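You operate a simulated robot arm through the tools that you are given. There is no shell and no other tool.

You run a simulated two-armed robot. Do the job below in one go: nothing can be reset, and whatever is moved stays where it is left.

## Task
Move the short yellow pipe from the rack's blue drawer to the green trolley.
Fine: turn the yellow knob to free the drawer; stand the pipe up; then slide the drawer in and turn the knob back. Set down upright: what you pick out. Where these are worked on the way, their far stop is far enough and under half their travel is too little: blue drawer in the rack, yellow knob.
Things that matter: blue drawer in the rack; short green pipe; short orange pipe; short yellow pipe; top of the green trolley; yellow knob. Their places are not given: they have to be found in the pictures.

It is judged by the outcome, as a careful person would: the job done as asked, and still so three seconds after it is handed in. It fails if anything else is knocked over, pushed out of place, dropped, spilled or broken.

## Robot
Two 7-joint arms with fingered hands on one trunk that stands fixed in place. Base frame: the origin is at the foot of the trunk, x ahead of it, y to its left, z up. Lengths are in m, angles in rad, forces in N, time in s.
The left shoulder is at [0.078, 0.269, 0.772], the right one opposite. Each reaches about 1.298 m from its shoulder. Payload 5 kg a hand.
The TCP of each hand is the grasp point between the finger pads, 0.042 m short of the fingertips. In the tool frame z runs along the fingers and y along their closing line. The gripper opens to 0.208 m; its body begins 0.119 m behind the TCP. The gripper is a hand of 4 fingers: y runs from the thumb to the fingers, the wrist lies at [0, 0, -0.317] in the tool frame, and closing takes about 1.5 s.
Orientation is that of the tool frame in the base frame, as a unit quaternion [x, y, z, w]. With the fingers straight down and closing along the base's y, the tool's x points along the base's -x, its y along +y and its z along -z.

## Interface
- The arms move only by the tool arm_command. It takes "left_plan", "right_plan" or both (then of equal length, played together; a hand with none holds still); each is a list of rows, each a list of 7 numbers: the turn, a rotation vector about the tool's x, y, z in units of 8 degrees (1.0 is 8 degrees), then the shift along the tool's x, y, z in units of 20 mm (1.0 is 20 mm), then the gripper command, from -1 (fully open) to 1 (shut), values between in proportion. In form: [[wx, wy, wz, dx, dy, dz, claw], ...]. A call has 1 to 20 rows; each row shifts and turns the commanded pose from where the row before left it, along the tool's axes as they then stand. A call with a number of a shift or a turn outside -1 to 1 is refused whole. Each row takes 0.2 s and may step no farther than 0.05 m and 0.15 rad from the row before; otherwise, or with a gripper value out of range, the whole call is refused. A pose out of reach is approached as far as the arm can. The call stops where the force on the tool passes 40 N (or 10 N more than at its start, if that is more) or the arm is blocked; 0.2 s more then pass. The fingers move at their own pace (about 0.153 m/s each) and stop on an object; they squeeze with about 28 N. The grip force told is the motor's: it shows also when the fingers shut on nothing. Time passes only in rows, and 0.2 s behind the last, so rows that do not move let the fingers close. It gives the time, the measured TCP pose, the force on the tool (base axes), the opening and the grip force at its end, in the units of the frame above (readings bear some noise), with the torque about the TCP (base axes, N m) and any sound that the robot's microphone picked up, and new pictures: "views" is both (left out), scene, wrist or none (wrist: the cameras of the hands that moved).
- Cameras (640 x 400 px; columns grow to the right, rows downward): "scene" is now at [0.2641, 0.0162, 1.0507]; the picture's right is [0.18, -0.98, 0.00], its down [-0.25, -0.05, -0.97] and it looks along [0.95, 0.17, -0.26] (base axes); focal length 235 px, centre (320, 200). "left" rides on the left gripper at [-0.094, 0.001, -0.146] in its tool frame; the picture's right is [-0.01, -1.00, 0.00], its down [0.84, -0.01, -0.54] and it looks along [0.54, -0.01, 0.84] (tool axes); focal length 280 px, centre (320, 200). "right" rides on the right gripper at [0.093, 0.001, -0.146] in its tool frame; the picture's right is [-0.01, 1.00, 0.00], its down [-0.84, -0.01, -0.54] and it looks along [-0.54, -0.01, 0.84] (tool axes); focal length 280 px, centre (320, 200).
- raise_lower(by): moves the trunk up (or, below 0, down) by that many m; the arms and the scene camera ride with it, the base frame stays. It gives what a move gives, with no picture.
- preshape(shape, hand): the hand has 4 fingers and takes this shape, open, in about a second: jaw (thumb against the fingers, like two jaws); tri (thumb and two fingers); tip (a fingertip pinch); poke (one finger out to press); point (the index stretched); flat (the hand flat); cup (the hand cupped); fist (a fist). The gripper value then closes the fingers along that shape, each until it touches; the sizes above hold for jaw. It gives what a move gives, with no picture.
- aim_head(pan, tilt): turns the head with the scene camera to pan (to the left, within 1.396 rad either way) and tilt (down, from -0.506 to 1.204), counted from straight ahead of the robot (the tilt from the chest, where the trunk bows). It gives what a move gives, and a new picture of the scene camera.
- pixel_to_xyz(camera, pixels): for up to 12 pixels [column, row] of the newest picture of that camera ("zoom" is the newest enlarged one), the place [x, y, z] in the base frame of the surface seen there, good to about 0.002 m. No time passes.
- close_up(camera, box): a new picture of the part [left, top, right, bottom] of that camera's present view, enlarged. No time passes.
- close_job(): hands the job in; it is judged then, once.

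Unless the task says otherwise, let go and move clear before handing in.

The tools are called after ">>>" as a command line: name --argument value ..., lists and objects as JSON in quotes. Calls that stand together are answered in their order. arm_command: Moves the arms, as the interface text tells. Its arguments: {"type":"object","properties":{"left_plan":{"type":"array"},"right_plan":{"type":"array"},"views":{"type":"string","enum":["both","scene","wrist","none"]}},"required":[]} The other tools are called the same way: raise_lower (by) moves the trunk up or down; preshape (shape, hand) gives the hand a shape; aim_head (pan, tilt) turns the head that bears the scene camera; pixel_to_xyz (camera, pixels) gives the place of the surface under pixels of a picture; close_up (camera, box) takes an enlarged picture of a part of a camera's view; close_job () hands the job in.

At the start:

```text
time_s: 0.0
left_eef_pos: [0.6464, 0.5109, 1.0296]
left_ee_rot: [-0.094, 0.996, 0.0, 0.0]
left_ft_force: [0.3, 0.0, 0.1]
left_ft_torque: [0.0, 0.0, 0.02]
left_width: 0.2075
left_grasp_force: 0.0
left_shape: jaw
right_eef_pos: [0.5485, -0.1587, 1.0226]
right_ee_rot: [-0.093, 0.996, 0.0, 0.0]
right_ft_force: [-0.6, -0.7, -0.4]
right_ft_torque: [-0.02, 0.0, 0.02]
right_width: 0.2081
right_grasp_force: 0.1
right_shape: jaw
trunk travel left (down, up): [-0.155, 0.466]
head pan, tilt (commanded): [0.18, 0.26]
```

scene: 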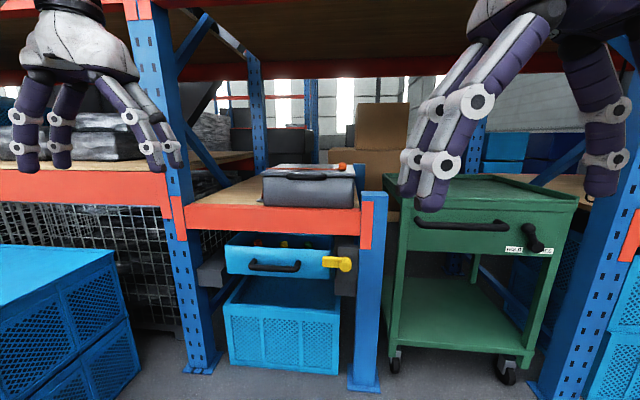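
right: 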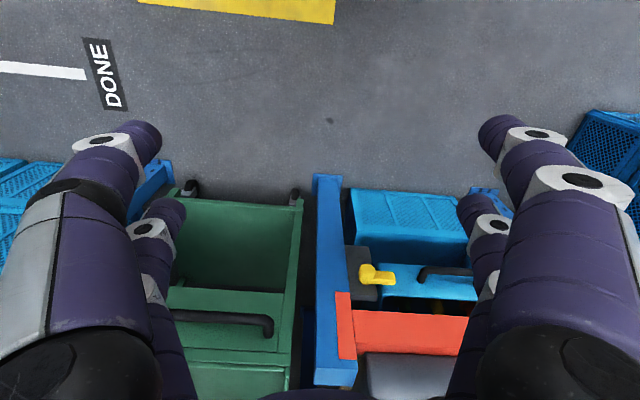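
left: 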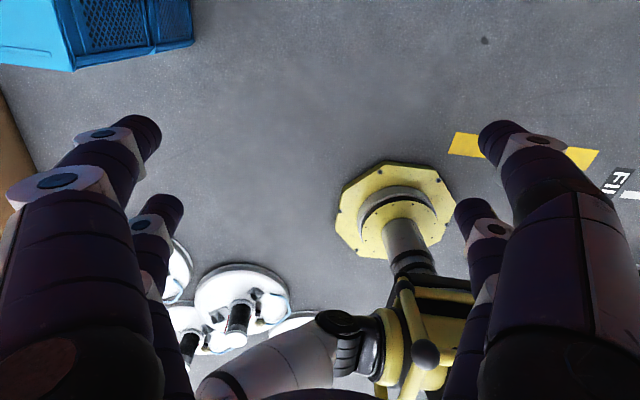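

The scene picture shows the blue drawer around (278,258) with a yellow knob at (340,263), and the green trolley around (480,210). I'll enlarge these areas and measure them.

>>> close_up --camera "scene" --box '[190, 210, 400, 340]'

>>> pixel_to_xyz --camera "scene" --pixels '[[230, 255], [275, 266], [325, 265], [340, 263], [350, 264], [332, 256], [285, 243], [265, 243], [350, 225], [365, 225], [270, 220], [347, 284]]'

>>> pixel_to_xyz --camera "scene" --pixels '[[400, 190], [480, 180], [570, 205], [480, 195], [460, 225], [535, 237], [410, 210], [390, 180], [500, 178], [540, 195], [310, 190], [375, 280]]'

```text
3.05 times, centred on (295, 275) of scene
```

zoom: 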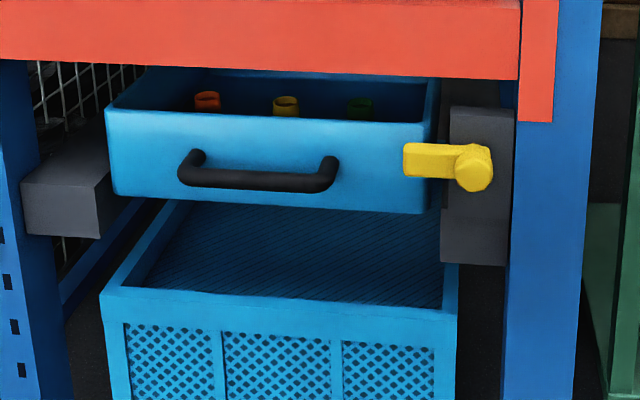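

```text
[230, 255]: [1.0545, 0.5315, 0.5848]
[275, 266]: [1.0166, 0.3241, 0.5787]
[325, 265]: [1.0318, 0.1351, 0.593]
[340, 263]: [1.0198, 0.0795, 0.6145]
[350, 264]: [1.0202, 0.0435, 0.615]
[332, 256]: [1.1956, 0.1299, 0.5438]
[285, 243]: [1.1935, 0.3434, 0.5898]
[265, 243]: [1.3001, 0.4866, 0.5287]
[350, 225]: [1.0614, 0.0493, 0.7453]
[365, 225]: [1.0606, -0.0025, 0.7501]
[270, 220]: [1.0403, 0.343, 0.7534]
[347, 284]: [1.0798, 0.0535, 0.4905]
```

```text
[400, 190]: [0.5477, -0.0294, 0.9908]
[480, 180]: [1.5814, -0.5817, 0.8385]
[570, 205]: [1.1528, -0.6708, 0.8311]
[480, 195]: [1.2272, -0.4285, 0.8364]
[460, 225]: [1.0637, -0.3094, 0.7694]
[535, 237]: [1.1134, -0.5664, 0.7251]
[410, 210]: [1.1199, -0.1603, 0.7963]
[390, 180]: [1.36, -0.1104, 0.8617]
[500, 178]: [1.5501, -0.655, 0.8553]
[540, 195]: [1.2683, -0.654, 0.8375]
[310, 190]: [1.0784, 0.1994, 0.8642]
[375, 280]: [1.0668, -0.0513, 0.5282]
```

The enlargement shows three short pipes in the drawer: orange at (207,100), yellow at (286,105) and green at (360,108). The yellow knob's lever lies across the drawer front, so I'll look closer at the drawer, the knob and the trolley.

>>> close_up --camera "scene" --box '[220, 225, 300, 275]'

>>> close_up --camera "scene" --box '[300, 235, 380, 285]'

>>> close_up --camera "scene" --box '[380, 160, 600, 300]'

>>> close_up --camera "right" --box '[160, 170, 500, 390]'

```text
8.00 times, centred on (260, 250) of scene
```

zoom: 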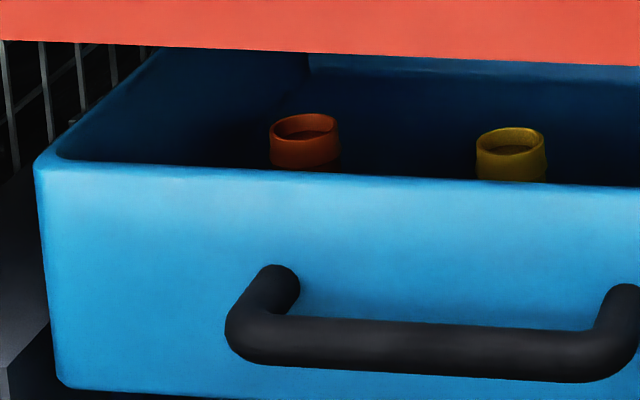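

```text
8.00 times, centred on (340, 260) of scene
```

zoom: 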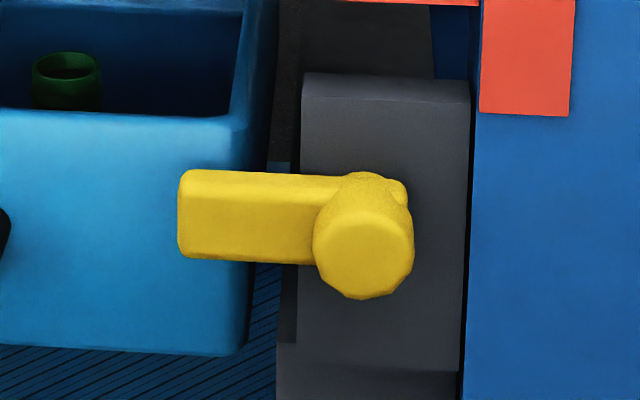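

```text
2.86 times, centred on (490, 230) of scene
```

zoom: 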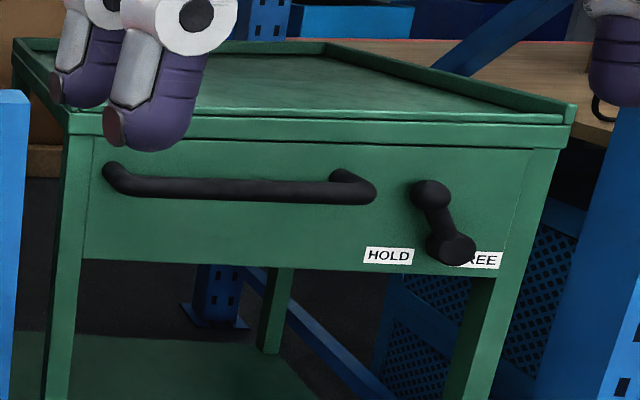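

```text
1.82 times, centred on (330, 280) of right
```

zoom: 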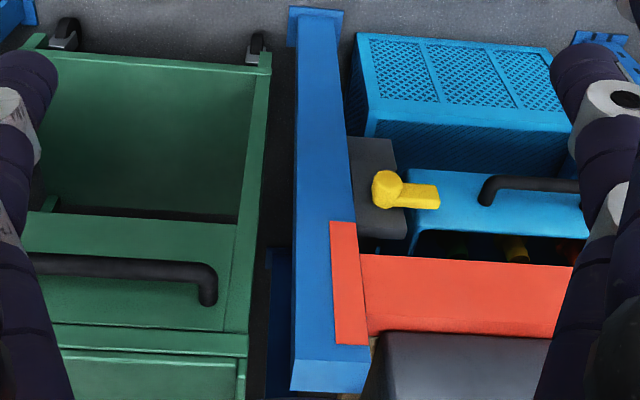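

The lever covers the drawer's edge and pivots at its right end, near (345,263). I'll zoom on it again and measure exact points.

>>> close_up --camera "scene" --box '[300, 235, 380, 285]'

>>> pixel_to_xyz --camera "zoom" --pixels '[[185, 215], [250, 190], [250, 225], [250, 255], [310, 215], [360, 230], [320, 245], [405, 245], [360, 290], [360, 205], [385, 120], [360, 85]]'

>>> pixel_to_xyz --camera "zoom" --pixels '[[100, 200], [100, 115], [245, 125], [240, 50], [70, 70], [40, 65], [65, 100], [285, 100], [310, 200], [390, 320], [460, 200], [500, 250]]'

```text
8.00 times, centred on (340, 260) of scene
```

zoom: 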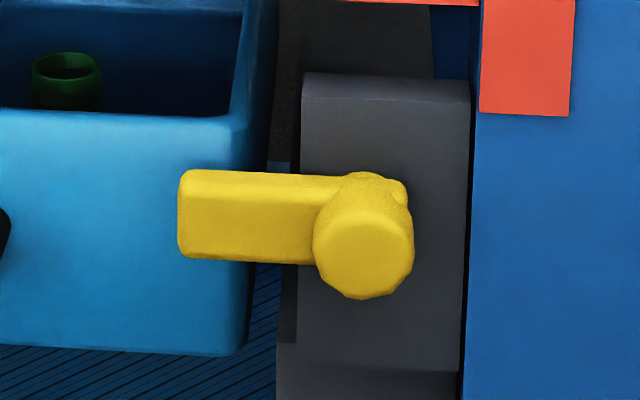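

```text
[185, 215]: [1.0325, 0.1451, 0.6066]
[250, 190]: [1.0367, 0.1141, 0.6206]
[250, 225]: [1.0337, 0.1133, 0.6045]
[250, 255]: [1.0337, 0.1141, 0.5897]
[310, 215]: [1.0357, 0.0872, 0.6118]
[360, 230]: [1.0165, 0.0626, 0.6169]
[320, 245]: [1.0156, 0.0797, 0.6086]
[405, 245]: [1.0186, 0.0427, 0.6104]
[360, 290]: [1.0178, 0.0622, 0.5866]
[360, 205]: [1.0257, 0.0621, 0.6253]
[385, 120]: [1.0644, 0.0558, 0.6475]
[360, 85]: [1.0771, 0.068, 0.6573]
```

```text
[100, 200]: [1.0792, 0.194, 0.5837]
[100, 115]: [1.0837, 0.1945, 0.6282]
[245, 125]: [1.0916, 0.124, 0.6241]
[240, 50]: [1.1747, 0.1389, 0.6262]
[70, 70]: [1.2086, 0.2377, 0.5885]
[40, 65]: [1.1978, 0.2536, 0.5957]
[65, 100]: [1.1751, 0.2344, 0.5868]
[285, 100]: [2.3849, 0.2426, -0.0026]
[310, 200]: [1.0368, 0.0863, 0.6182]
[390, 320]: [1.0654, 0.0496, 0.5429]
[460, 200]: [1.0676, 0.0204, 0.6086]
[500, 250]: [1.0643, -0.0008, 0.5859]
```

The rack is turned slightly: its front face runs from (1.0545, 0.53) to (1.079, 0.19). Before choosing how to turn the knob, I'll measure the fingers in the right wrist picture, the drawer handle and the beam.

>>> pixel_to_xyz --camera "right" --pixels '[[150, 130], [175, 210], [490, 125], [468, 205], [150, 145], [177, 222], [485, 140], [466, 215], [100, 250], [150, 290], [540, 280], [500, 270]]'

>>> close_up --camera "scene" --box '[220, 225, 340, 300]'

>>> pixel_to_xyz --camera "zoom" --pixels '[[150, 222], [200, 218], [300, 228], [400, 230], [450, 228], [170, 195], [455, 205], [300, 210], [300, 246], [300, 150], [300, 125], [300, 50]]'

>>> pixel_to_xyz --camera "zoom" --pixels '[[400, 60], [500, 50], [530, 60], [164, 90], [180, 105], [316, 98], [335, 110], [300, 275], [100, 255], [550, 290], [300, 300], [300, 340]]'

```text
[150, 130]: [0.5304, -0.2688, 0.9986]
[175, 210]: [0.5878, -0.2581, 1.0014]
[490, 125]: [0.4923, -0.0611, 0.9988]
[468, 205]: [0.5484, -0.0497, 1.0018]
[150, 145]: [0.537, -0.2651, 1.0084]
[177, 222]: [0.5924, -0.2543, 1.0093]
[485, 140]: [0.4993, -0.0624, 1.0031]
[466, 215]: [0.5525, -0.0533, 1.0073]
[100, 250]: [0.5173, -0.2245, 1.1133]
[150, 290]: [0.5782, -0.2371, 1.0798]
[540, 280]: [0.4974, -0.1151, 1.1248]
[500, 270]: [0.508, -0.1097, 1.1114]
```

```text
5.33 times, centred on (280, 262) of scene
```

zoom: 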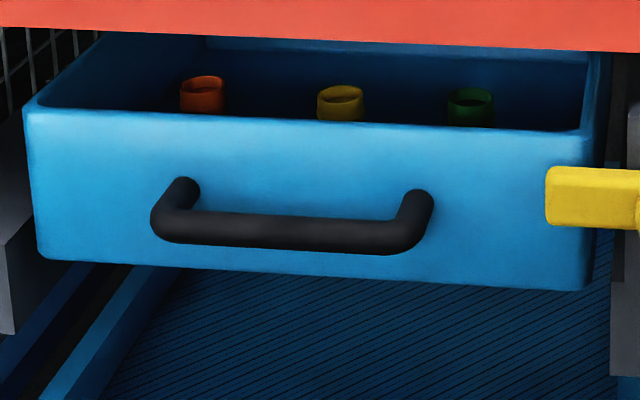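

```text
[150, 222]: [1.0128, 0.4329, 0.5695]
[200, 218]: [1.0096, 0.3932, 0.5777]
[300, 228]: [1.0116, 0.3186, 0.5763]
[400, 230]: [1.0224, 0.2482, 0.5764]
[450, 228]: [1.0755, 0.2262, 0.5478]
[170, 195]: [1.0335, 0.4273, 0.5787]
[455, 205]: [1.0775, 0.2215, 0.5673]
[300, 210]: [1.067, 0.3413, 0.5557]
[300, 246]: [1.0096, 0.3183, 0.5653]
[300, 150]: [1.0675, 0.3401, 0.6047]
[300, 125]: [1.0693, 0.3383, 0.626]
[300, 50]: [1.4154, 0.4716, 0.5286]
```

```text
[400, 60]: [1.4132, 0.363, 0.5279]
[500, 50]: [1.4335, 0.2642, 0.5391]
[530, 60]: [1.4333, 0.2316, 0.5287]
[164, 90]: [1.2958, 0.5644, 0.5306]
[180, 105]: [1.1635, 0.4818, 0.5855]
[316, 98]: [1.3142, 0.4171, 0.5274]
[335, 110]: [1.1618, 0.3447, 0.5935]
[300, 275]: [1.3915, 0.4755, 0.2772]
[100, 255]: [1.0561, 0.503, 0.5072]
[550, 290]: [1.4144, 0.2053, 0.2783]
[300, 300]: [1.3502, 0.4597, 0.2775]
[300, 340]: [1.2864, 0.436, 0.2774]
```

Two finger pairs sit about 58 mm apart along the tool's x, so the jaw can hold the lever and cap together. I'll bring the right hand forward and down into free space first, keeping clear of the rack and the trolley.

>>> arm_command --right_plan '[[0, 0, 0, -0.943, 0.186, 0.714, -0.4], [0, 0, 0, -0.943, 0.186, 0.714, -0.1], [0, 0, 0, -0.943, 0.186, 0.714, 0.2], [0, 0, 0, -0.943, 0.186, 0.714, 0.2], [0, 0, 0, -0.943, 0.186, 0.714, 0.2], [0, 0, 0, -0.943, 0.186, 0.714, 0.2], [0, 0, 0, -0.943, 0.186, 0.714, 0.2], [0, 0, 0, -0.943, 0.186, 0.714, 0.2], [0, 0, 0, -0.943, 0.186, 0.714, 0.2], [0, 0, 0, -0.943, 0.186, 0.714, 0.2], [0, 0, 0, -0.943, 0.186, 0.714, 0.2], [0, 0, 0, -0.943, 0.186, 0.714, 0.2]]' --views "both"

>>> pixel_to_xyz --camera "scene" --pixels '[[200, 210], [220, 212], [240, 214], [300, 220], [330, 223], [350, 225], [300, 228], [355, 240]]'

```text
time_s: 2.6
left_eef_pos: [0.6458, 0.5115, 1.0294]
left_ee_rot: [-0.094, 0.996, 0.0, -0.001]
left_ft_force: [1.4, 0.2, -0.5]
left_ft_torque: [0.01, 0.1, -0.02]
left_width: 0.2078
left_grasp_force: 0.1
left_shape: jaw
right_eef_pos: [0.7621, -0.0729, 0.8507]
right_ee_rot: [-0.093, 0.996, -0.001, -0.002]
right_ft_force: [0.5, -0.2, -0.5]
right_ft_torque: [0.02, -0.02, -0.02]
right_width: 0.0837
right_grasp_force: 0.1
right_shape: jaw
trunk travel left (down, up): [-0.155, 0.466]
head pan, tilt (commanded): [0.18, 0.26]
```

scene: 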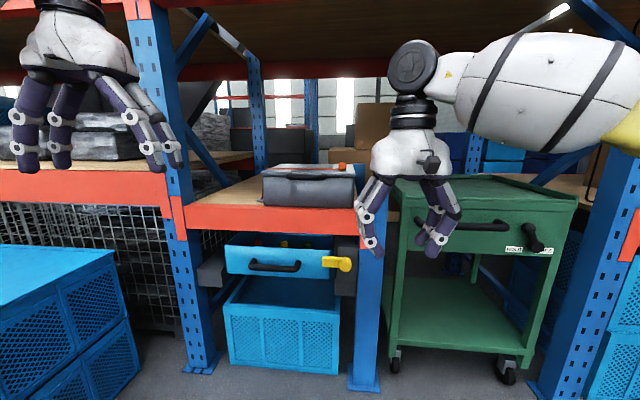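
right: 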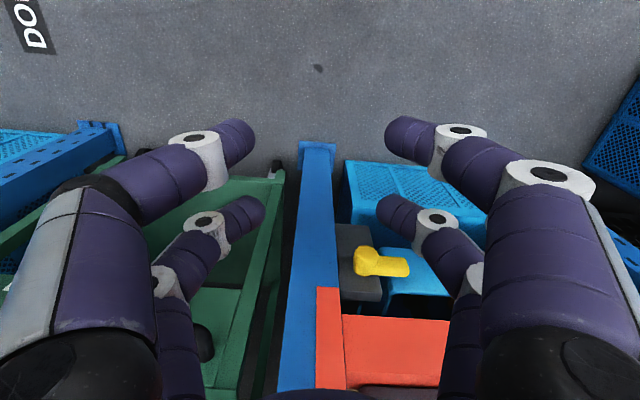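

```text
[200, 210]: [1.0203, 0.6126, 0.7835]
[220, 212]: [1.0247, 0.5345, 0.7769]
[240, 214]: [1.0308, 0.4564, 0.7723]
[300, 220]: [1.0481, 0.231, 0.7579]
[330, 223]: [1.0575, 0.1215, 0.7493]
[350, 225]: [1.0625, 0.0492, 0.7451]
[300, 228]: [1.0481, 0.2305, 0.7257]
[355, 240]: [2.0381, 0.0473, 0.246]
```

The beam's front gives the rack a yaw of about 0.075 rad, so the drawer slides along (-0.997, -0.075). The right hand hangs in free space; I'll move it a little forward and turn it so the fingers point into the rack with the jaw closing vertically.

>>> arm_command --right_plan '[[0, 0, 0, -1, 0, 0.5, 0.2], [0, 0, 0, -1, 0, 0.5, 0.2], [0, 0, 0, -1, 0, 0.5, 0.2], [0, 0, 0, -1, 0, 0.5, 0.2], [-0.5169, -0.5778, 0.5778, 0, 0, 0, 0.2], [-0.5169, -0.5778, 0.5778, 0, 0, 0, 0.2], [-0.5169, -0.5778, 0.5778, 0, 0, 0, 0.2], [-0.5169, -0.5778, 0.5778, 0, 0, 0, 0.2], [-0.5169, -0.5778, 0.5778, 0, 0, 0, 0.2], [-0.5169, -0.5778, 0.5778, 0, 0, 0, 0.2], [-0.5169, -0.5778, 0.5778, 0, 0, 0, 0.2], [-0.5169, -0.5778, 0.5778, 0, 0, 0, 0.2], [-0.5169, -0.5778, 0.5778, 0, 0, 0, 0.2], [-0.5169, -0.5778, 0.5778, 0, 0, 0, 0.2], [-0.5169, -0.5778, 0.5778, 0, 0, 0, 0.2], [-0.5169, -0.5778, 0.5778, 0, 0, 0, 0.2], [-0.5169, -0.5778, 0.5778, 0, 0, 0, 0.2], [-0.5169, -0.5778, 0.5778, 0, 0, 0, 0.2], [-0.5169, -0.5778, 0.5778, 0, 0, 0, 0.2], [-0.5169, -0.5778, 0.5778, 0, 0, 0, 0.2]]' --views "both"

```text
time_s: 5.0
left_eef_pos: [0.646, 0.506, 1.0314]
left_ee_rot: [-0.092, 0.996, 0.003, 0.001]
left_ft_force: [0.4, -5.9, 1.9]
left_ft_torque: [0.85, 0.09, 0.01]
left_width: 0.208
left_grasp_force: 0.1
left_shape: jaw
right_eef_pos: [0.7288, 0.0953, 0.7307]
right_ee_rot: [0.103, 0.943, 0.311, 0.067]
right_ft_force: [2.0, -3.0, -1.4]
right_ft_torque: [0.6, 0.05, 0.2]
right_width: 0.0829
right_grasp_force: 0.1
right_shape: jaw
right hand out of reach, approached as far as the arm can: row 10
trunk travel left (down, up): [-0.155, 0.466]
head pan, tilt (commanded): [0.18, 0.26]
stopped in row 11 (right hand): the force on the tool passed its limit at 42 N (the readings are from after the stop); the commanded pose is now the measured one
```

scene: 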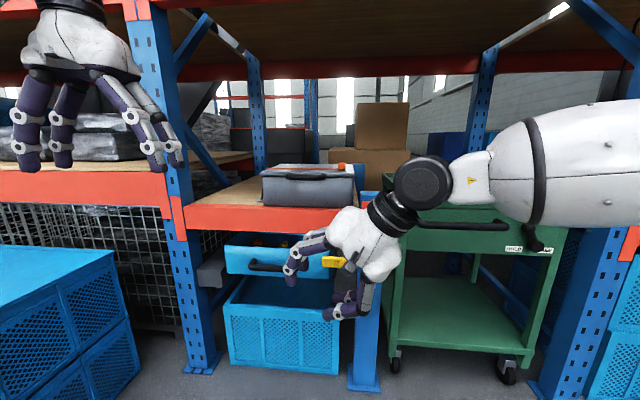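
right: 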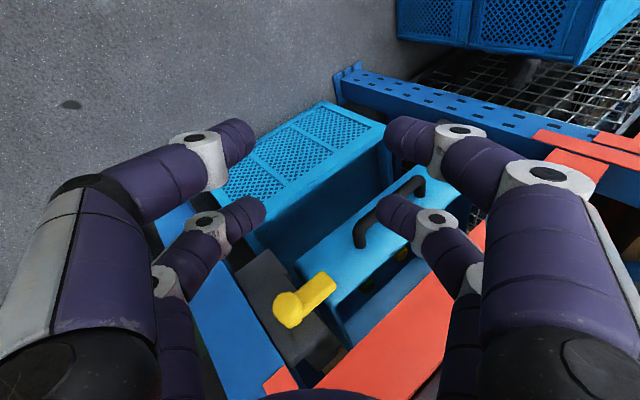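

The combined turn ran the right wrist past a joint limit, so the arm jumped and stopped at (0.729, 0.095, 0.731). Nothing looks disturbed in the scene. I'll move forward first, then turn to fingers-forward with neutral roll.

>>> arm_command --right_plan '[[0, 0, 0, -1, 0, 0, 0.2], [0, 0, 0, -1, 0, 0, 0.2], [0, 0, 0, -1, 0, 0, 0.2], [0, 0, 0, -1, 0, 0, 0.2], [0, 0, 0, -1, 0, 0, 0.2], [0, 0, 0, -1, 0, 0, 0.2], [0.159, -0.804, -0.417, 0, 0, 0, 0.2], [0.159, -0.804, -0.417, 0, 0, 0, 0.2], [0.159, -0.804, -0.417, 0, 0, 0, 0.2], [0.159, -0.804, -0.417, 0, 0, 0, 0.2], [0.159, -0.804, -0.417, 0, 0, 0, 0.2], [0.159, -0.804, -0.417, 0, 0, 0, 0.2]]' --views "both"

```text
time_s: 7.6
left_eef_pos: [0.6428, 0.5139, 1.0333]
left_ee_rot: [-0.095, 0.995, -0.001, 0.003]
left_ft_force: [-4.4, 3.6, 3.3]
left_ft_torque: [-0.58, -0.62, -0.03]
left_width: 0.208
left_grasp_force: 0.0
left_shape: jaw
right_eef_pos: [0.8513, 0.0886, 0.788]
right_ee_rot: [0.03, 0.911, 0.19, 0.365]
right_ft_force: [-0.3, 2.4, 1.1]
right_ft_torque: [-0.25, -0.11, -0.27]
right_width: 0.0833
right_grasp_force: 0.0
right_shape: jaw
right hand out of reach, approached as far as the arm can: row 11, 12
trunk travel left (down, up): [-0.155, 0.466]
head pan, tilt (commanded): [0.18, 0.26]
```

scene: 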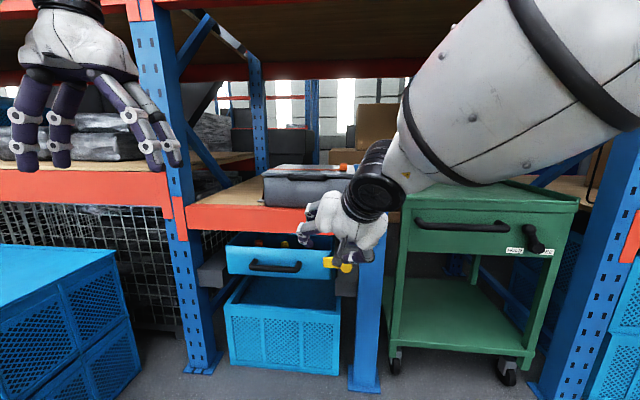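
right: 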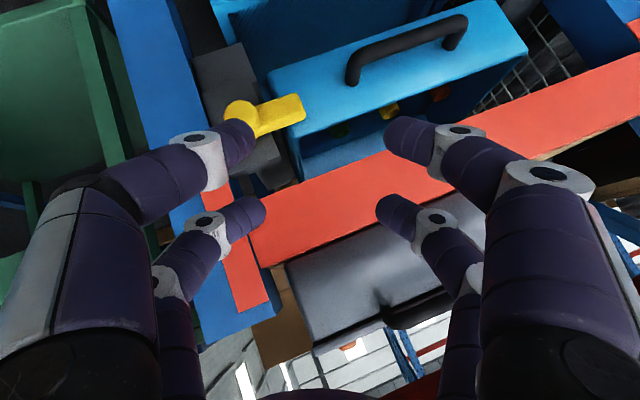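

The forearm comes in from above, so this close to the trunk the wrist can't pitch fully forward. I'll carry the hand lower and farther out, then try pitching there.

>>> arm_command --right_plan '[[0, 0, 0, 0.056, -0.8625, 0.694, 0.2], [0, 0, 0, 0.056, -0.8625, 0.694, 0.2], [0, 0, 0, 0.056, -0.8625, 0.694, 0.2], [0, 0, 0, 0.056, -0.8625, 0.694, 0.2], [0, 0, 0, 0.056, -0.8625, 0.694, 0.2], [0, 0, 0, 0.056, -0.8625, 0.694, 0.2], [0, 0, 0, 0.056, -0.8625, 0.694, 0.2], [0, 0, 0, 0.056, -0.8625, 0.694, 0.2], [0.168, -0.804, -0.359, 0, 0, 0, 0.2], [0.168, -0.804, -0.359, 0, 0, 0, 0.2], [0.168, -0.804, -0.359, 0, 0, 0, 0.2], [0.168, -0.804, -0.359, 0, 0, 0, 0.2]]' --views "both"

```text
time_s: 10.2
left_eef_pos: [0.6457, 0.5103, 1.0296]
left_ee_rot: [-0.093, 0.996, 0.0, 0.0]
left_ft_force: [0.4, -0.4, 0.6]
left_ft_torque: [0.01, -0.03, 0.0]
left_width: 0.208
left_grasp_force: 0.1
left_shape: jaw
right_eef_pos: [0.9677, 0.0056, 0.712]
right_ee_rot: [0.031, 0.914, 0.189, 0.358]
right_ft_force: [-0.3, 0.4, 0.5]
right_ft_torque: [-0.03, -0.02, -0.02]
right_width: 0.0832
right_grasp_force: 0.1
right_shape: jaw
right hand out of reach, approached as far as the arm can: row 1, 2, 3, 4, 5, 6, 7, 8, 9, 10, 11, 12
trunk travel left (down, up): [-0.155, 0.466]
head pan, tilt (commanded): [0.18, 0.26]
```

scene: 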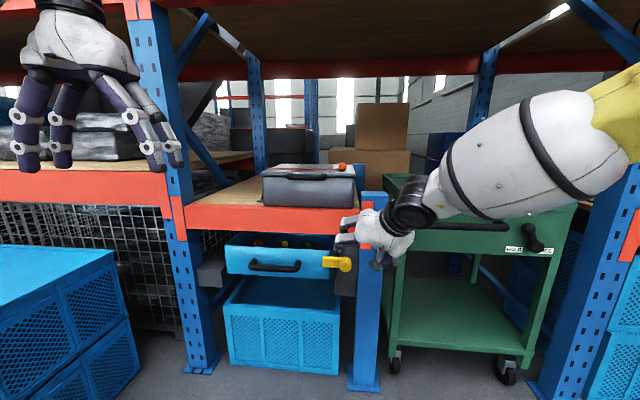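
right: 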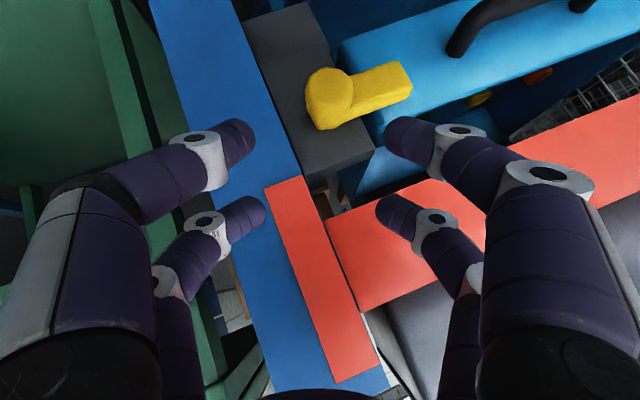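

The wrist is still at its pitch limit, with the forearm coming in almost sideways from the right. I'll measure the arm's links in the scene picture to understand the arm's posture.

>>> pixel_to_xyz --camera "scene" --pixels '[[410, 212], [450, 185], [480, 170], [540, 145], [590, 120], [615, 105], [375, 240], [385, 262], [347, 222], [365, 215], [400, 240], [635, 90]]'

>>> close_up --camera "scene" --box '[300, 160, 460, 290]'

```text
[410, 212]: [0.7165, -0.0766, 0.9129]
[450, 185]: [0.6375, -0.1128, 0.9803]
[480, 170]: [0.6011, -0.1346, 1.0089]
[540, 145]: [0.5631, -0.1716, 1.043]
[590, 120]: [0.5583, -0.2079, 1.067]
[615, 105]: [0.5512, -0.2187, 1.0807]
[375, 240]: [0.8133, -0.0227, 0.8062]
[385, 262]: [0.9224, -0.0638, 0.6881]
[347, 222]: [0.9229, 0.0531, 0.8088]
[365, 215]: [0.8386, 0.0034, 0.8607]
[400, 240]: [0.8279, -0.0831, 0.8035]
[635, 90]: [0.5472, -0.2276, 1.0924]
```

```text
3.08 times, centred on (380, 225) of scene
```

zoom: 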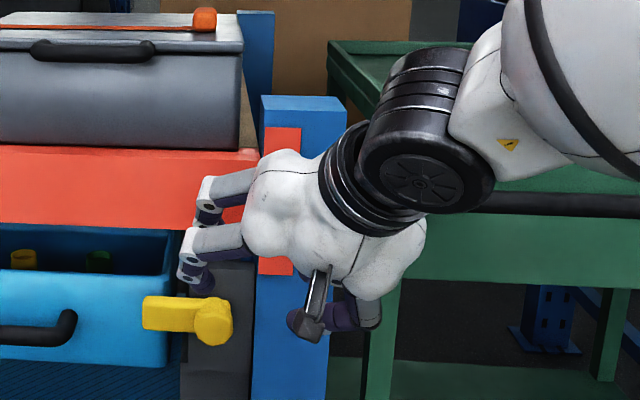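

The hand is already in line with the forearm (direction about (0.68, 0.32, -0.66)), and the wrist won't bend back past straight. I'll undo the unreachable pitch and back off a little so the commanded and measured poses match again.

>>> arm_command --right_plan '[[-0.168, 0.804, 0.359, 0, 0, 0, 0.2], [-0.168, 0.804, 0.359, 0, 0, 0, 0.2], [-0.168, 0.804, 0.359, 0, 0, 0, 0.2], [-0.168, 0.804, 0.359, 0, 0, 0, 0.2], [-0.159, 0.804, 0.417, 0, 0, 0, 0.2], [-0.159, 0.804, 0.417, 0, 0, 0, 0.2], [0, 0, 0, 0, 0, -0.5, 0.2], [0, 0, 0, 0, 0, -0.5, 0.2], [0, 0, 0, 0, 0, -0.5, 0.2]]' --views "both"

```text
time_s: 12.2
left_eef_pos: [0.6452, 0.5096, 1.0308]
left_ee_rot: [-0.093, 0.996, 0.001, 0.001]
left_ft_force: [0.2, -0.1, 0.0]
left_ft_torque: [0.0, -0.02, -0.01]
left_width: 0.2078
left_grasp_force: 0.1
left_shape: jaw
right_eef_pos: [0.9674, -0.0127, 0.7348]
right_ee_rot: [0.084, 0.95, 0.301, 0.005]
right_ft_force: [0.5, -0.1, 0.2]
right_ft_torque: [-0.04, 0.0, 0.0]
right_width: 0.0833
right_grasp_force: 0.1
right_shape: jaw
trunk travel left (down, up): [-0.155, 0.466]
head pan, tilt (commanded): [0.18, 0.26]
```

scene: 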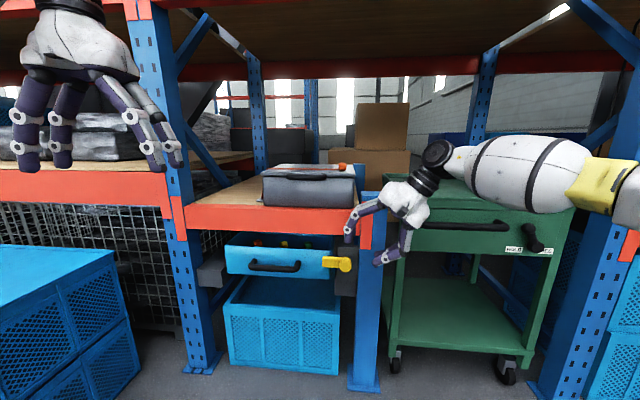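
right: 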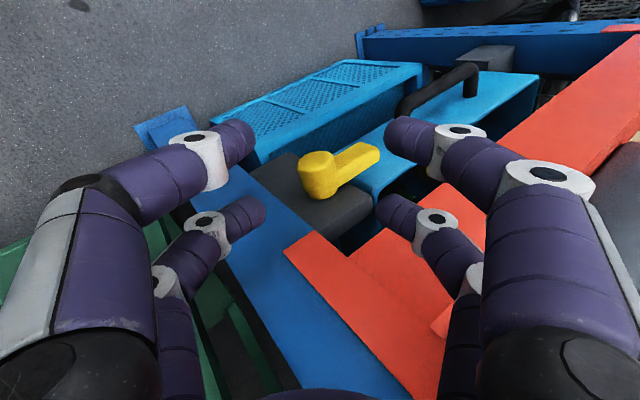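

Now the elbow sits lower and the forearm comes in roughly level from the right, with the hand pointing down and left. I'll measure the forearm direction to find a turn the wrist can follow.

>>> pixel_to_xyz --camera "scene" --pixels '[[437, 155], [465, 160], [490, 165], [530, 172], [565, 178], [590, 182], [610, 185], [625, 190], [635, 200], [420, 185], [400, 195], [635, 180]]'

>>> aim_head --pan -0.15 --tilt 0.3

```text
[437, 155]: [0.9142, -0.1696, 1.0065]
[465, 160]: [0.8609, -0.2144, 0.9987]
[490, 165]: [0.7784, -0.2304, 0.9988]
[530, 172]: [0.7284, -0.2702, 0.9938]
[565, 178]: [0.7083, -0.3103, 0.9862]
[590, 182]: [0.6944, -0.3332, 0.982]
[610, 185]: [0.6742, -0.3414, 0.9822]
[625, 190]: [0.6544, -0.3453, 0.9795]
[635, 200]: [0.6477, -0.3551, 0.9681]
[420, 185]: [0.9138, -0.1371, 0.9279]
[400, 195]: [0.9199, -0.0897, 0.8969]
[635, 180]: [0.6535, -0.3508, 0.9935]
```

```text
time_s: 13.0
left_eef_pos: [0.6462, 0.5101, 1.0296]
left_ee_rot: [-0.093, 0.996, 0.0, 0.0]
left_ft_force: [0.3, -0.1, -1.3]
left_ft_torque: [0.02, -0.01, 0.02]
left_width: 0.2078
left_grasp_force: 0.0
left_shape: jaw
right_eef_pos: [0.9673, -0.0127, 0.7352]
right_ee_rot: [0.084, 0.95, 0.302, 0.005]
right_ft_force: [0.3, 0.6, 0.3]
right_ft_torque: [-0.02, 0.0, 0.0]
right_width: 0.0835
right_grasp_force: 0.0
right_shape: jaw
trunk travel left (down, up): [-0.155, 0.466]
head pan, tilt (commanded): [-0.15, 0.3]
```

scene: 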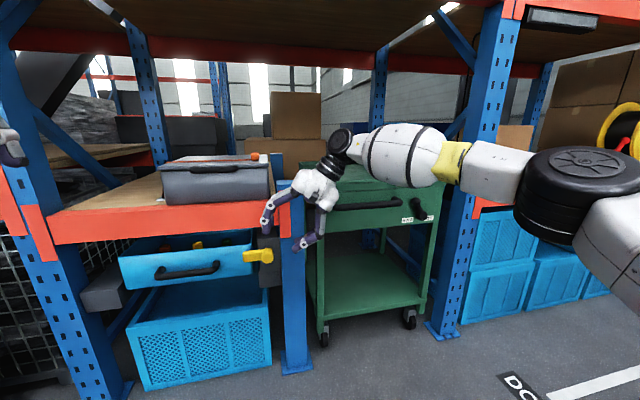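

The elbow (big black joint at (580,190)) is out to the right and the forearm is level. I'll pull the hand back and point it straight down. From there, swinging it forward about the forearm axis should avoid the limit.

>>> arm_command --right_plan '[[0, 0, 0, 1, -0.16, -0.06, 0.2], [0, 0, 0, 1, -0.16, -0.06, 0.2], [0, 0, 0, 1, -0.16, -0.06, 0.2], [0, 0, 0, 1, -0.16, -0.06, 0.2], [0, 0, 0, 1, -0.16, -0.06, 0.2], [0, 0, 0, 1, -0.16, -0.06, 0.2], [0, 0, 0, 1, -0.16, -0.06, 0.2], [0, 0, 0, 1, -0.16, -0.06, 0.2], [0, 0, 0, 1, -0.16, -0.06, 0.2], [0, 0, 0, 1, -0.16, -0.06, 0.2], [0, 0, 0, 1, -0.16, -0.06, 0.2], [0, 0, 0, 1, -0.16, -0.06, 0.2], [0.877, 0.048, -0.35, 0, 0, 0, 0.2], [0.877, 0.048, -0.35, 0, 0, 0, 0.2], [0.877, 0.048, -0.35, 0, 0, 0, 0.2], [0.877, 0.048, -0.35, 0, 0, 0, 0.2], [0.877, 0.048, -0.35, 0, 0, 0, 0.2]]' --views "scene"

```text
time_s: 16.6
left_eef_pos: [0.6451, 0.5104, 1.0303]
left_ee_rot: [-0.095, 0.996, 0.0, 0.0]
left_ft_force: [0.0, 1.0, 0.3]
left_ft_torque: [-0.08, -0.03, 0.02]
left_width: 0.208
left_grasp_force: 0.1
left_shape: jaw
right_eef_pos: [0.7233, -0.0125, 0.7353]
right_ee_rot: [-0.039, 0.999, 0.0, 0.0]
right_ft_force: [0.0, -0.8, 0.1]
right_ft_torque: [0.06, 0.05, 0.01]
right_width: 0.0832
right_grasp_force: 0.1
right_shape: jaw
trunk travel left (down, up): [-0.155, 0.466]
head pan, tilt (commanded): [-0.15, 0.3]
```

scene: 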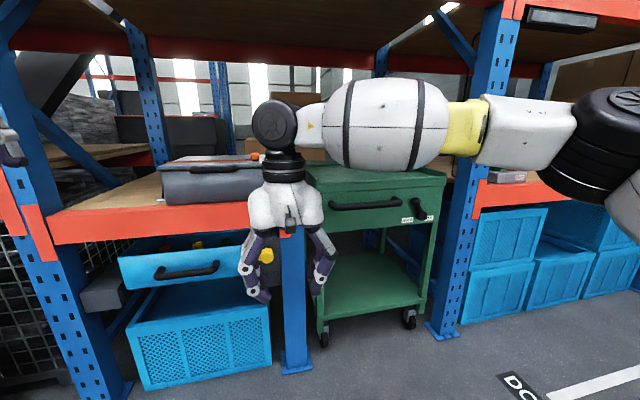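

The hand now points straight down in free space. I'll lower it to about (0.78, 0.10, 0.48) and begin swinging the fingers forward, checking halfway.

>>> arm_command --right_plan '[[0, 0, 0, -0.25, 0.404, 0.969, 0.2], [0, 0, 0, -0.25, 0.404, 0.969, 0.2], [0, 0, 0, -0.25, 0.404, 0.969, 0.2], [0, 0, 0, -0.25, 0.404, 0.969, 0.2], [0, 0, 0, -0.25, 0.404, 0.969, 0.2], [0, 0, 0, -0.25, 0.404, 0.969, 0.2], [0, 0, 0, -0.25, 0.404, 0.969, 0.2], [0, 0, 0, -0.25, 0.404, 0.969, 0.2], [0, 0, 0, -0.25, 0.404, 0.969, 0.2], [0, 0, 0, -0.25, 0.404, 0.969, 0.2], [0, 0, 0, -0.25, 0.404, 0.969, 0.2], [0, 0, 0, -0.25, 0.404, 0.969, 0.2], [0, 0, 0, -0.25, 0.404, 0.969, 0.2], [0, -0.9375, 0, -1, 0, -0.065, 0.2], [0, -0.9375, 0, -1, 0, -0.065, 0.2], [0, -0.9375, 0, -1, 0, -0.065, 0.2], [0, -0.9375, 0, -1, 0, -0.065, 0.2]]' --views "scene"

```text
time_s: 20.2
left_eef_pos: [0.6467, 0.5098, 1.0285]
left_ee_rot: [-0.094, 0.996, 0.001, 0.0]
left_ft_force: [1.5, 0.1, -0.7]
left_ft_torque: [-0.01, 0.2, 0.02]
left_width: 0.2076
left_grasp_force: 0.1
left_shape: jaw
right_eef_pos: [0.8588, 0.1014, 0.503]
right_ee_rot: [-0.036, 0.965, 0.011, 0.258]
right_ft_force: [0.9, 0.1, -0.3]
right_ft_torque: [0.05, 0.06, 0.03]
right_width: 0.0831
right_grasp_force: 0.1
right_shape: jaw
trunk travel left (down, up): [-0.155, 0.466]
head pan, tilt (commanded): [-0.15, 0.3]
```

scene: 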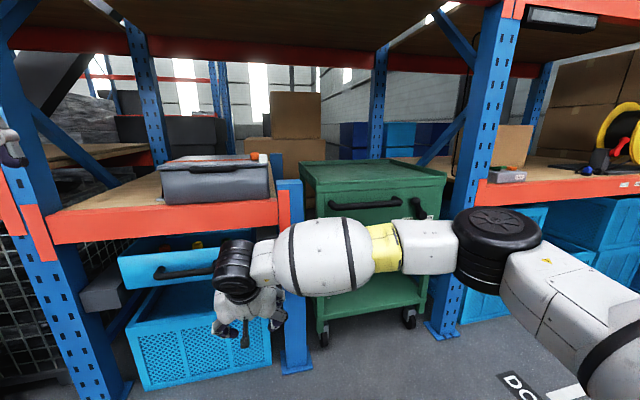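

The swing works: the forearm lies level and the hand is tilted 30° forward with no reach warning. I'll continue the swing to fingers-forward.

>>> arm_command --right_plan '[[0, -0.9375, 0, -1, 0, -0.065, 0.2], [0, -0.9375, 0, -1, 0, -0.065, 0.2], [0, -0.9375, 0, -1, 0, -0.065, 0.2], [0, -0.9375, 0, -1, 0, -0.065, 0.2], [0, -0.9375, 0, -1, 0, -0.065, 0.2], [0, -0.9375, 0, -1, 0, -0.065, 0.2], [0, -0.9375, 0, -1, 0, -0.065, 0.2], [0, -0.9375, 0, -1, 0, -0.065, 0.2]]' --views "both"

```text
time_s: 22.0
left_eef_pos: [0.6464, 0.5095, 1.0296]
left_ee_rot: [-0.093, 0.996, 0.0, 0.0]
left_ft_force: [0.5, -0.1, -0.4]
left_ft_torque: [0.0, 0.06, -0.03]
left_width: 0.208
left_grasp_force: 0.0
left_shape: jaw
right_eef_pos: [0.9605, 0.1033, 0.6821]
right_ee_rot: [-0.054, 0.803, 0.015, 0.593]
right_ft_force: [0.5, -0.3, -0.7]
right_ft_torque: [0.02, 0.0, 0.02]
right_width: 0.0833
right_grasp_force: 0.1
right_shape: jaw
right hand out of reach, approached as far as the arm can: row 5, 6, 7, 8
trunk travel left (down, up): [-0.155, 0.466]
head pan, tilt (commanded): [-0.15, 0.3]
```

scene: 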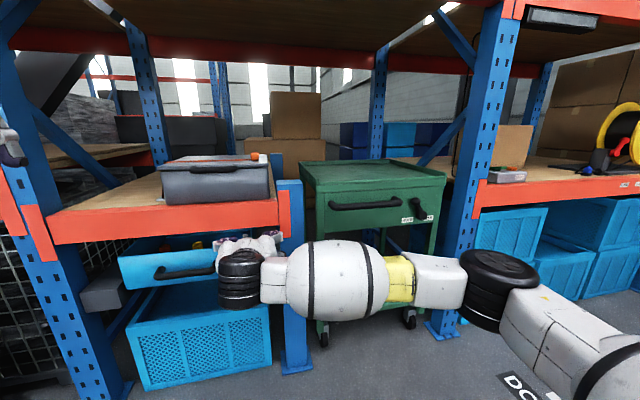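
right: 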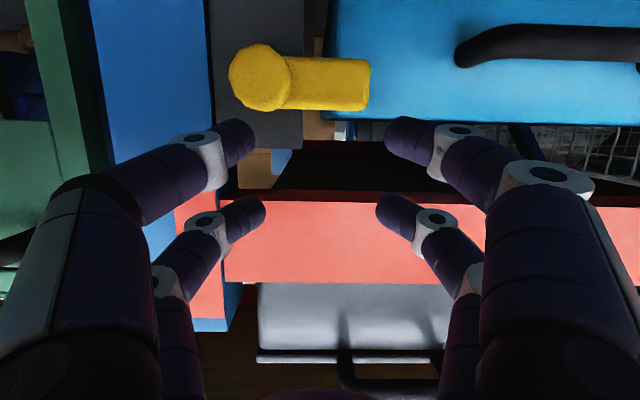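

The hand now points forward, about 17° below level, with neutral roll. I'll drop the last unreachable bit of pitch, back off 4 cm and try rolling the hand 90° so the jaw closes vertically.

>>> arm_command --right_plan '[[0, 0.9375, 0, 1, 0, -0.065, 0.2], [0, 0.9375, 0, 1, 0, -0.065, 0.2], [0, 0.3, 0, 0.33, 0, 0, 0.2], [0, 0, 0, 0, 0, -1, 0.2], [0, 0, 0, 0, 0, -1, 0.2], [0, 0, 0.9375, 0, 0, 0, 0.2], [0, 0, 0.9375, 0, 0, 0, 0.2], [0, 0, 0.9375, 0, 0, 0, 0.2], [0, 0, 0.9375, 0, 0, 0, 0.2], [0, 0, 0.9375, 0, 0, 0, 0.2], [0, 0, 0.9375, 0, 0, 0, 0.2]]' --views "both"

```text
time_s: 24.4
left_eef_pos: [0.6471, 0.5119, 1.031]
left_ee_rot: [-0.094, 0.996, 0.0, 0.001]
left_ft_force: [0.4, 0.7, -0.4]
left_ft_torque: [0.04, -0.03, -0.04]
left_width: 0.208
left_grasp_force: 0.1
left_shape: jaw
right_eef_pos: [0.9538, 0.0474, 0.7117]
right_ee_rot: [0.251, 0.865, 0.185, 0.394]
right_ft_force: [0.1, 0.9, 0.3]
right_ft_torque: [-0.07, -0.09, -0.05]
right_width: 0.0831
right_grasp_force: 0.1
right_shape: jaw
right hand out of reach, approached as far as the arm can: row 9, 10, 11
trunk travel left (down, up): [-0.155, 0.466]
head pan, tilt (commanded): [-0.15, 0.3]
```

scene: 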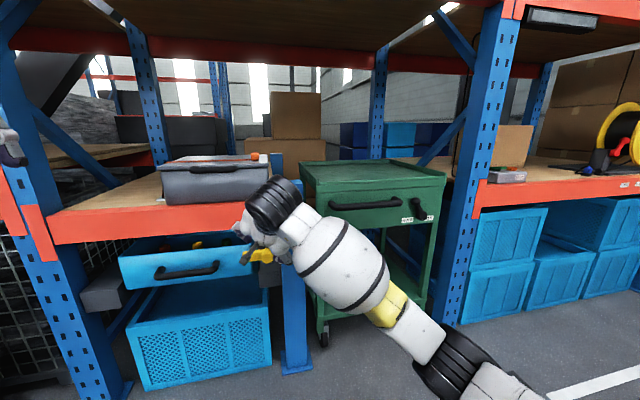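
right: 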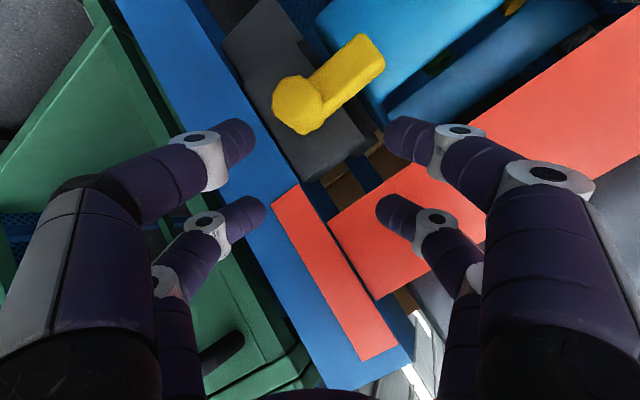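

Rolling that way hits a limit after about 30°, and the elbow swung down to compensate. I'll unroll and go the other way, checking after 45°.

>>> arm_command --right_plan '[[0, 0, -0.9375, 0, 0, 0, 0.2], [0, 0, -0.9375, 0, 0, 0, 0.2], [0, 0, -0.9375, 0, 0, 0, 0.2], [0, 0, -0.9375, 0, 0, 0, 0.2], [0, 0, -0.9375, 0, 0, 0, 0.2], [0, 0, -0.9375, 0, 0, 0, 0.2], [0, 0, -0.9375, 0, 0, 0, 0.2], [0, 0, -0.9375, 0, 0, 0, 0.2], [0, 0, -0.9375, 0, 0, 0, 0.2], [0, 0, -0.9375, 0, 0, 0, 0.2], [0, 0, -0.9375, 0, 0, 0, 0.2], [0, 0, -0.9375, 0, 0, 0, 0.2]]' --views "both"

```text
time_s: 27.0
left_eef_pos: [0.6457, 0.5091, 1.0305]
left_ee_rot: [-0.093, 0.996, 0.0, 0.002]
left_ft_force: [-1.1, 1.1, 0.1]
left_ft_torque: [-0.01, -0.01, 0.0]
left_width: 0.2078
left_grasp_force: 0.0
left_shape: jaw
right_eef_pos: [0.9539, 0.0459, 0.7122]
right_ee_rot: [-0.416, 0.792, -0.159, 0.418]
right_ft_force: [-0.1, 0.1, 1.1]
right_ft_torque: [-0.03, -0.01, -0.02]
right_width: 0.0829
right_grasp_force: 0.0
right_shape: jaw
trunk travel left (down, up): [-0.155, 0.466]
head pan, tilt (commanded): [-0.15, 0.3]
```

scene: 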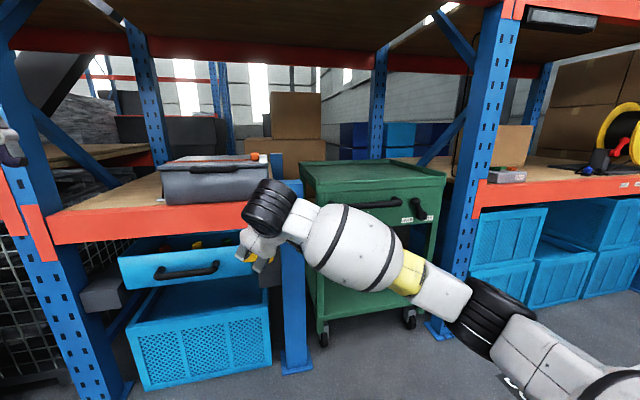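
right: 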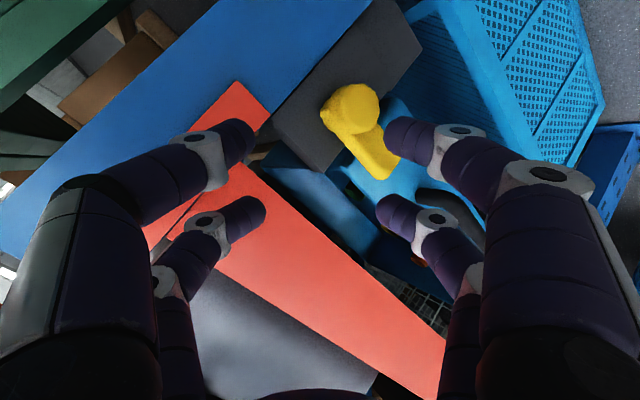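

The roll the other way works: the fingers now point forward and 37° down with the jaw partly rolled. I'll continue with a 54° turn to reach fingers level and the jaw vertical, thumb on top.

>>> arm_command --right_plan '[[0.645, -0.195, -0.699, 0, 0, 0, 0.2], [0.645, -0.195, -0.699, 0, 0, 0, 0.2], [0.645, -0.195, -0.699, 0, 0, 0, 0.2], [0.645, -0.195, -0.699, 0, 0, 0, 0.2], [0.645, -0.195, -0.699, 0, 0, 0, 0.2], [0.645, -0.195, -0.699, 0, 0, 0, 0.2], [0.645, -0.195, -0.699, 0, 0, 0, 0.2]]' --views "both"

```text
time_s: 28.6
left_eef_pos: [0.6453, 0.5094, 1.0309]
left_ee_rot: [-0.093, 0.996, 0.0, 0.002]
left_ft_force: [0.1, 0.2, 0.2]
left_ft_torque: [0.01, -0.05, -0.02]
left_width: 0.2079
left_grasp_force: 0.1
left_shape: jaw
right_eef_pos: [0.9542, 0.0458, 0.7133]
right_ee_rot: [-0.516, 0.48, -0.482, 0.52]
right_ft_force: [-0.1, -0.1, -0.7]
right_ft_torque: [0.0, -0.02, 0.1]
right_width: 0.0832
right_grasp_force: 0.1
right_shape: jaw
trunk travel left (down, up): [-0.155, 0.466]
head pan, tilt (commanded): [-0.15, 0.3]
```

scene: 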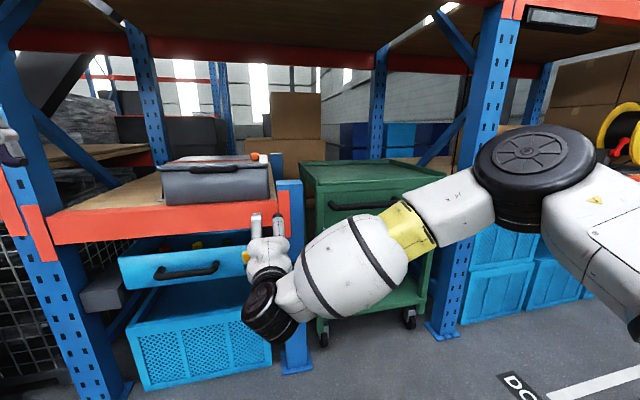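
right: 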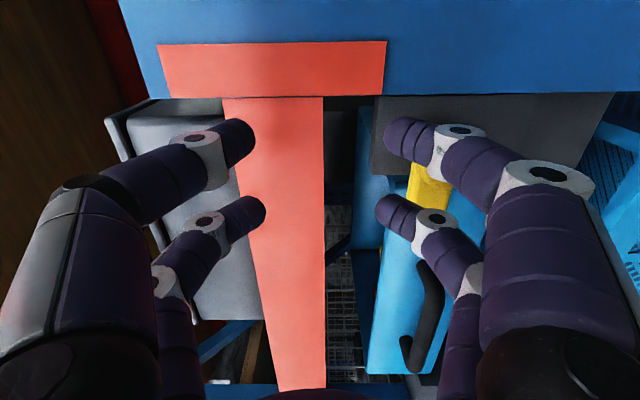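

The hand is now level, fingers into the rack along its normal and the jaw vertical, with the lever visible at (425,185). I'll lower it to the knob's height (z≈0.605, y≈0.095), still 2 cm short of the cap, and look.

>>> arm_command --right_plan '[[0, 0, 0, -0.42, 0.9, 0, 0.2], [0, 0, 0, -0.42, 0.9, 0, 0.2], [0, 0, 0, -0.42, 0.9, 0, 0.2], [0, 0, 0, -0.42, 0.9, 0, 0.2], [0, 0, 0, -0.42, 0.9, 0, 0.2], [0, 0, 0, -0.42, 0.9, 0, 0.2], [0, 0, 0, 0, 0, 0, 0.2]]' --views "both"

```text
time_s: 30.2
left_eef_pos: [0.6461, 0.5096, 1.0317]
left_ee_rot: [-0.092, 0.996, 0.0, 0.001]
left_ft_force: [-0.2, -0.5, -0.1]
left_ft_torque: [-0.01, 0.0, 0.03]
left_width: 0.2079
left_grasp_force: 0.1
left_shape: jaw
right_eef_pos: [0.9496, 0.0974, 0.6045]
right_ee_rot: [-0.517, 0.481, -0.482, 0.519]
right_ft_force: [0.3, -0.3, 1.1]
right_ft_torque: [0.0, 0.02, -0.03]
right_width: 0.0833
right_grasp_force: 0.2
right_shape: jaw
trunk travel left (down, up): [-0.155, 0.466]
head pan, tilt (commanded): [-0.15, 0.3]
```

scene: 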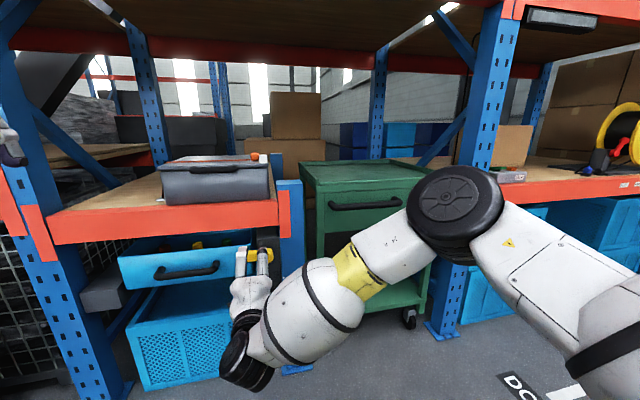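
right: 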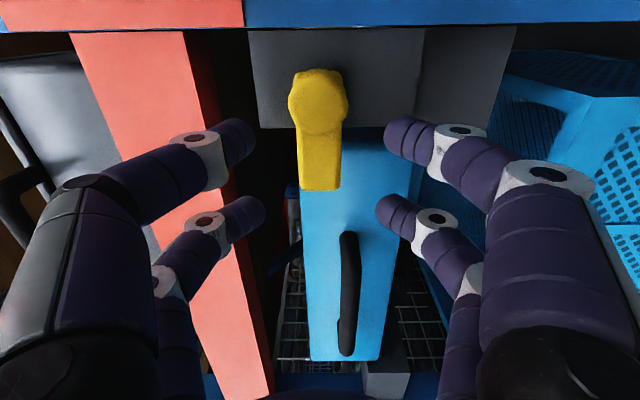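

The lever sits centred between the finger pairs, cap at (317,100) and lever at (320,165). I'll measure these from the wrist camera before moving in.

>>> pixel_to_xyz --camera "right" --pixels '[[317, 100], [290, 105], [346, 105], [318, 72], [320, 150], [320, 183], [303, 165], [338, 165], [270, 80], [380, 90], [350, 200], [245, 150]]'

>>> close_up --camera "right" --box '[230, 40, 430, 240]'

```text
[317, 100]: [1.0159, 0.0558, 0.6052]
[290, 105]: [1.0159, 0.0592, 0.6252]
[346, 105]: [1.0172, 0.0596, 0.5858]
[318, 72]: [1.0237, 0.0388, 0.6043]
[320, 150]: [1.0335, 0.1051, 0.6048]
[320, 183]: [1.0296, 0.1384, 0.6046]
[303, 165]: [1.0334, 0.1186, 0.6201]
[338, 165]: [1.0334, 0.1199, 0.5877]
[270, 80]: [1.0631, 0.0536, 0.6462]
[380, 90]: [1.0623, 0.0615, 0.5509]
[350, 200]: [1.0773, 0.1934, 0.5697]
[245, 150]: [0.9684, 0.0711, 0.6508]
```

```text
2.00 times, centred on (330, 140) of right
```

zoom: 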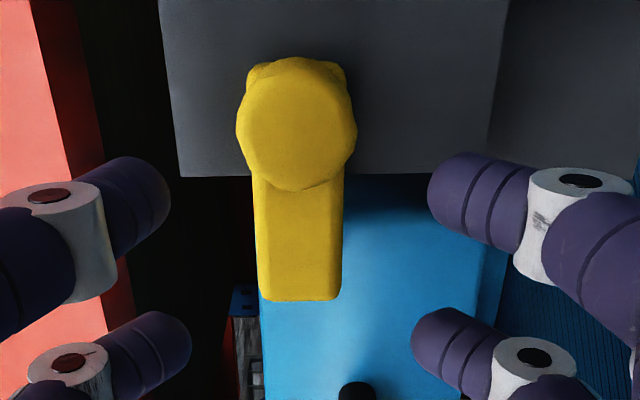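

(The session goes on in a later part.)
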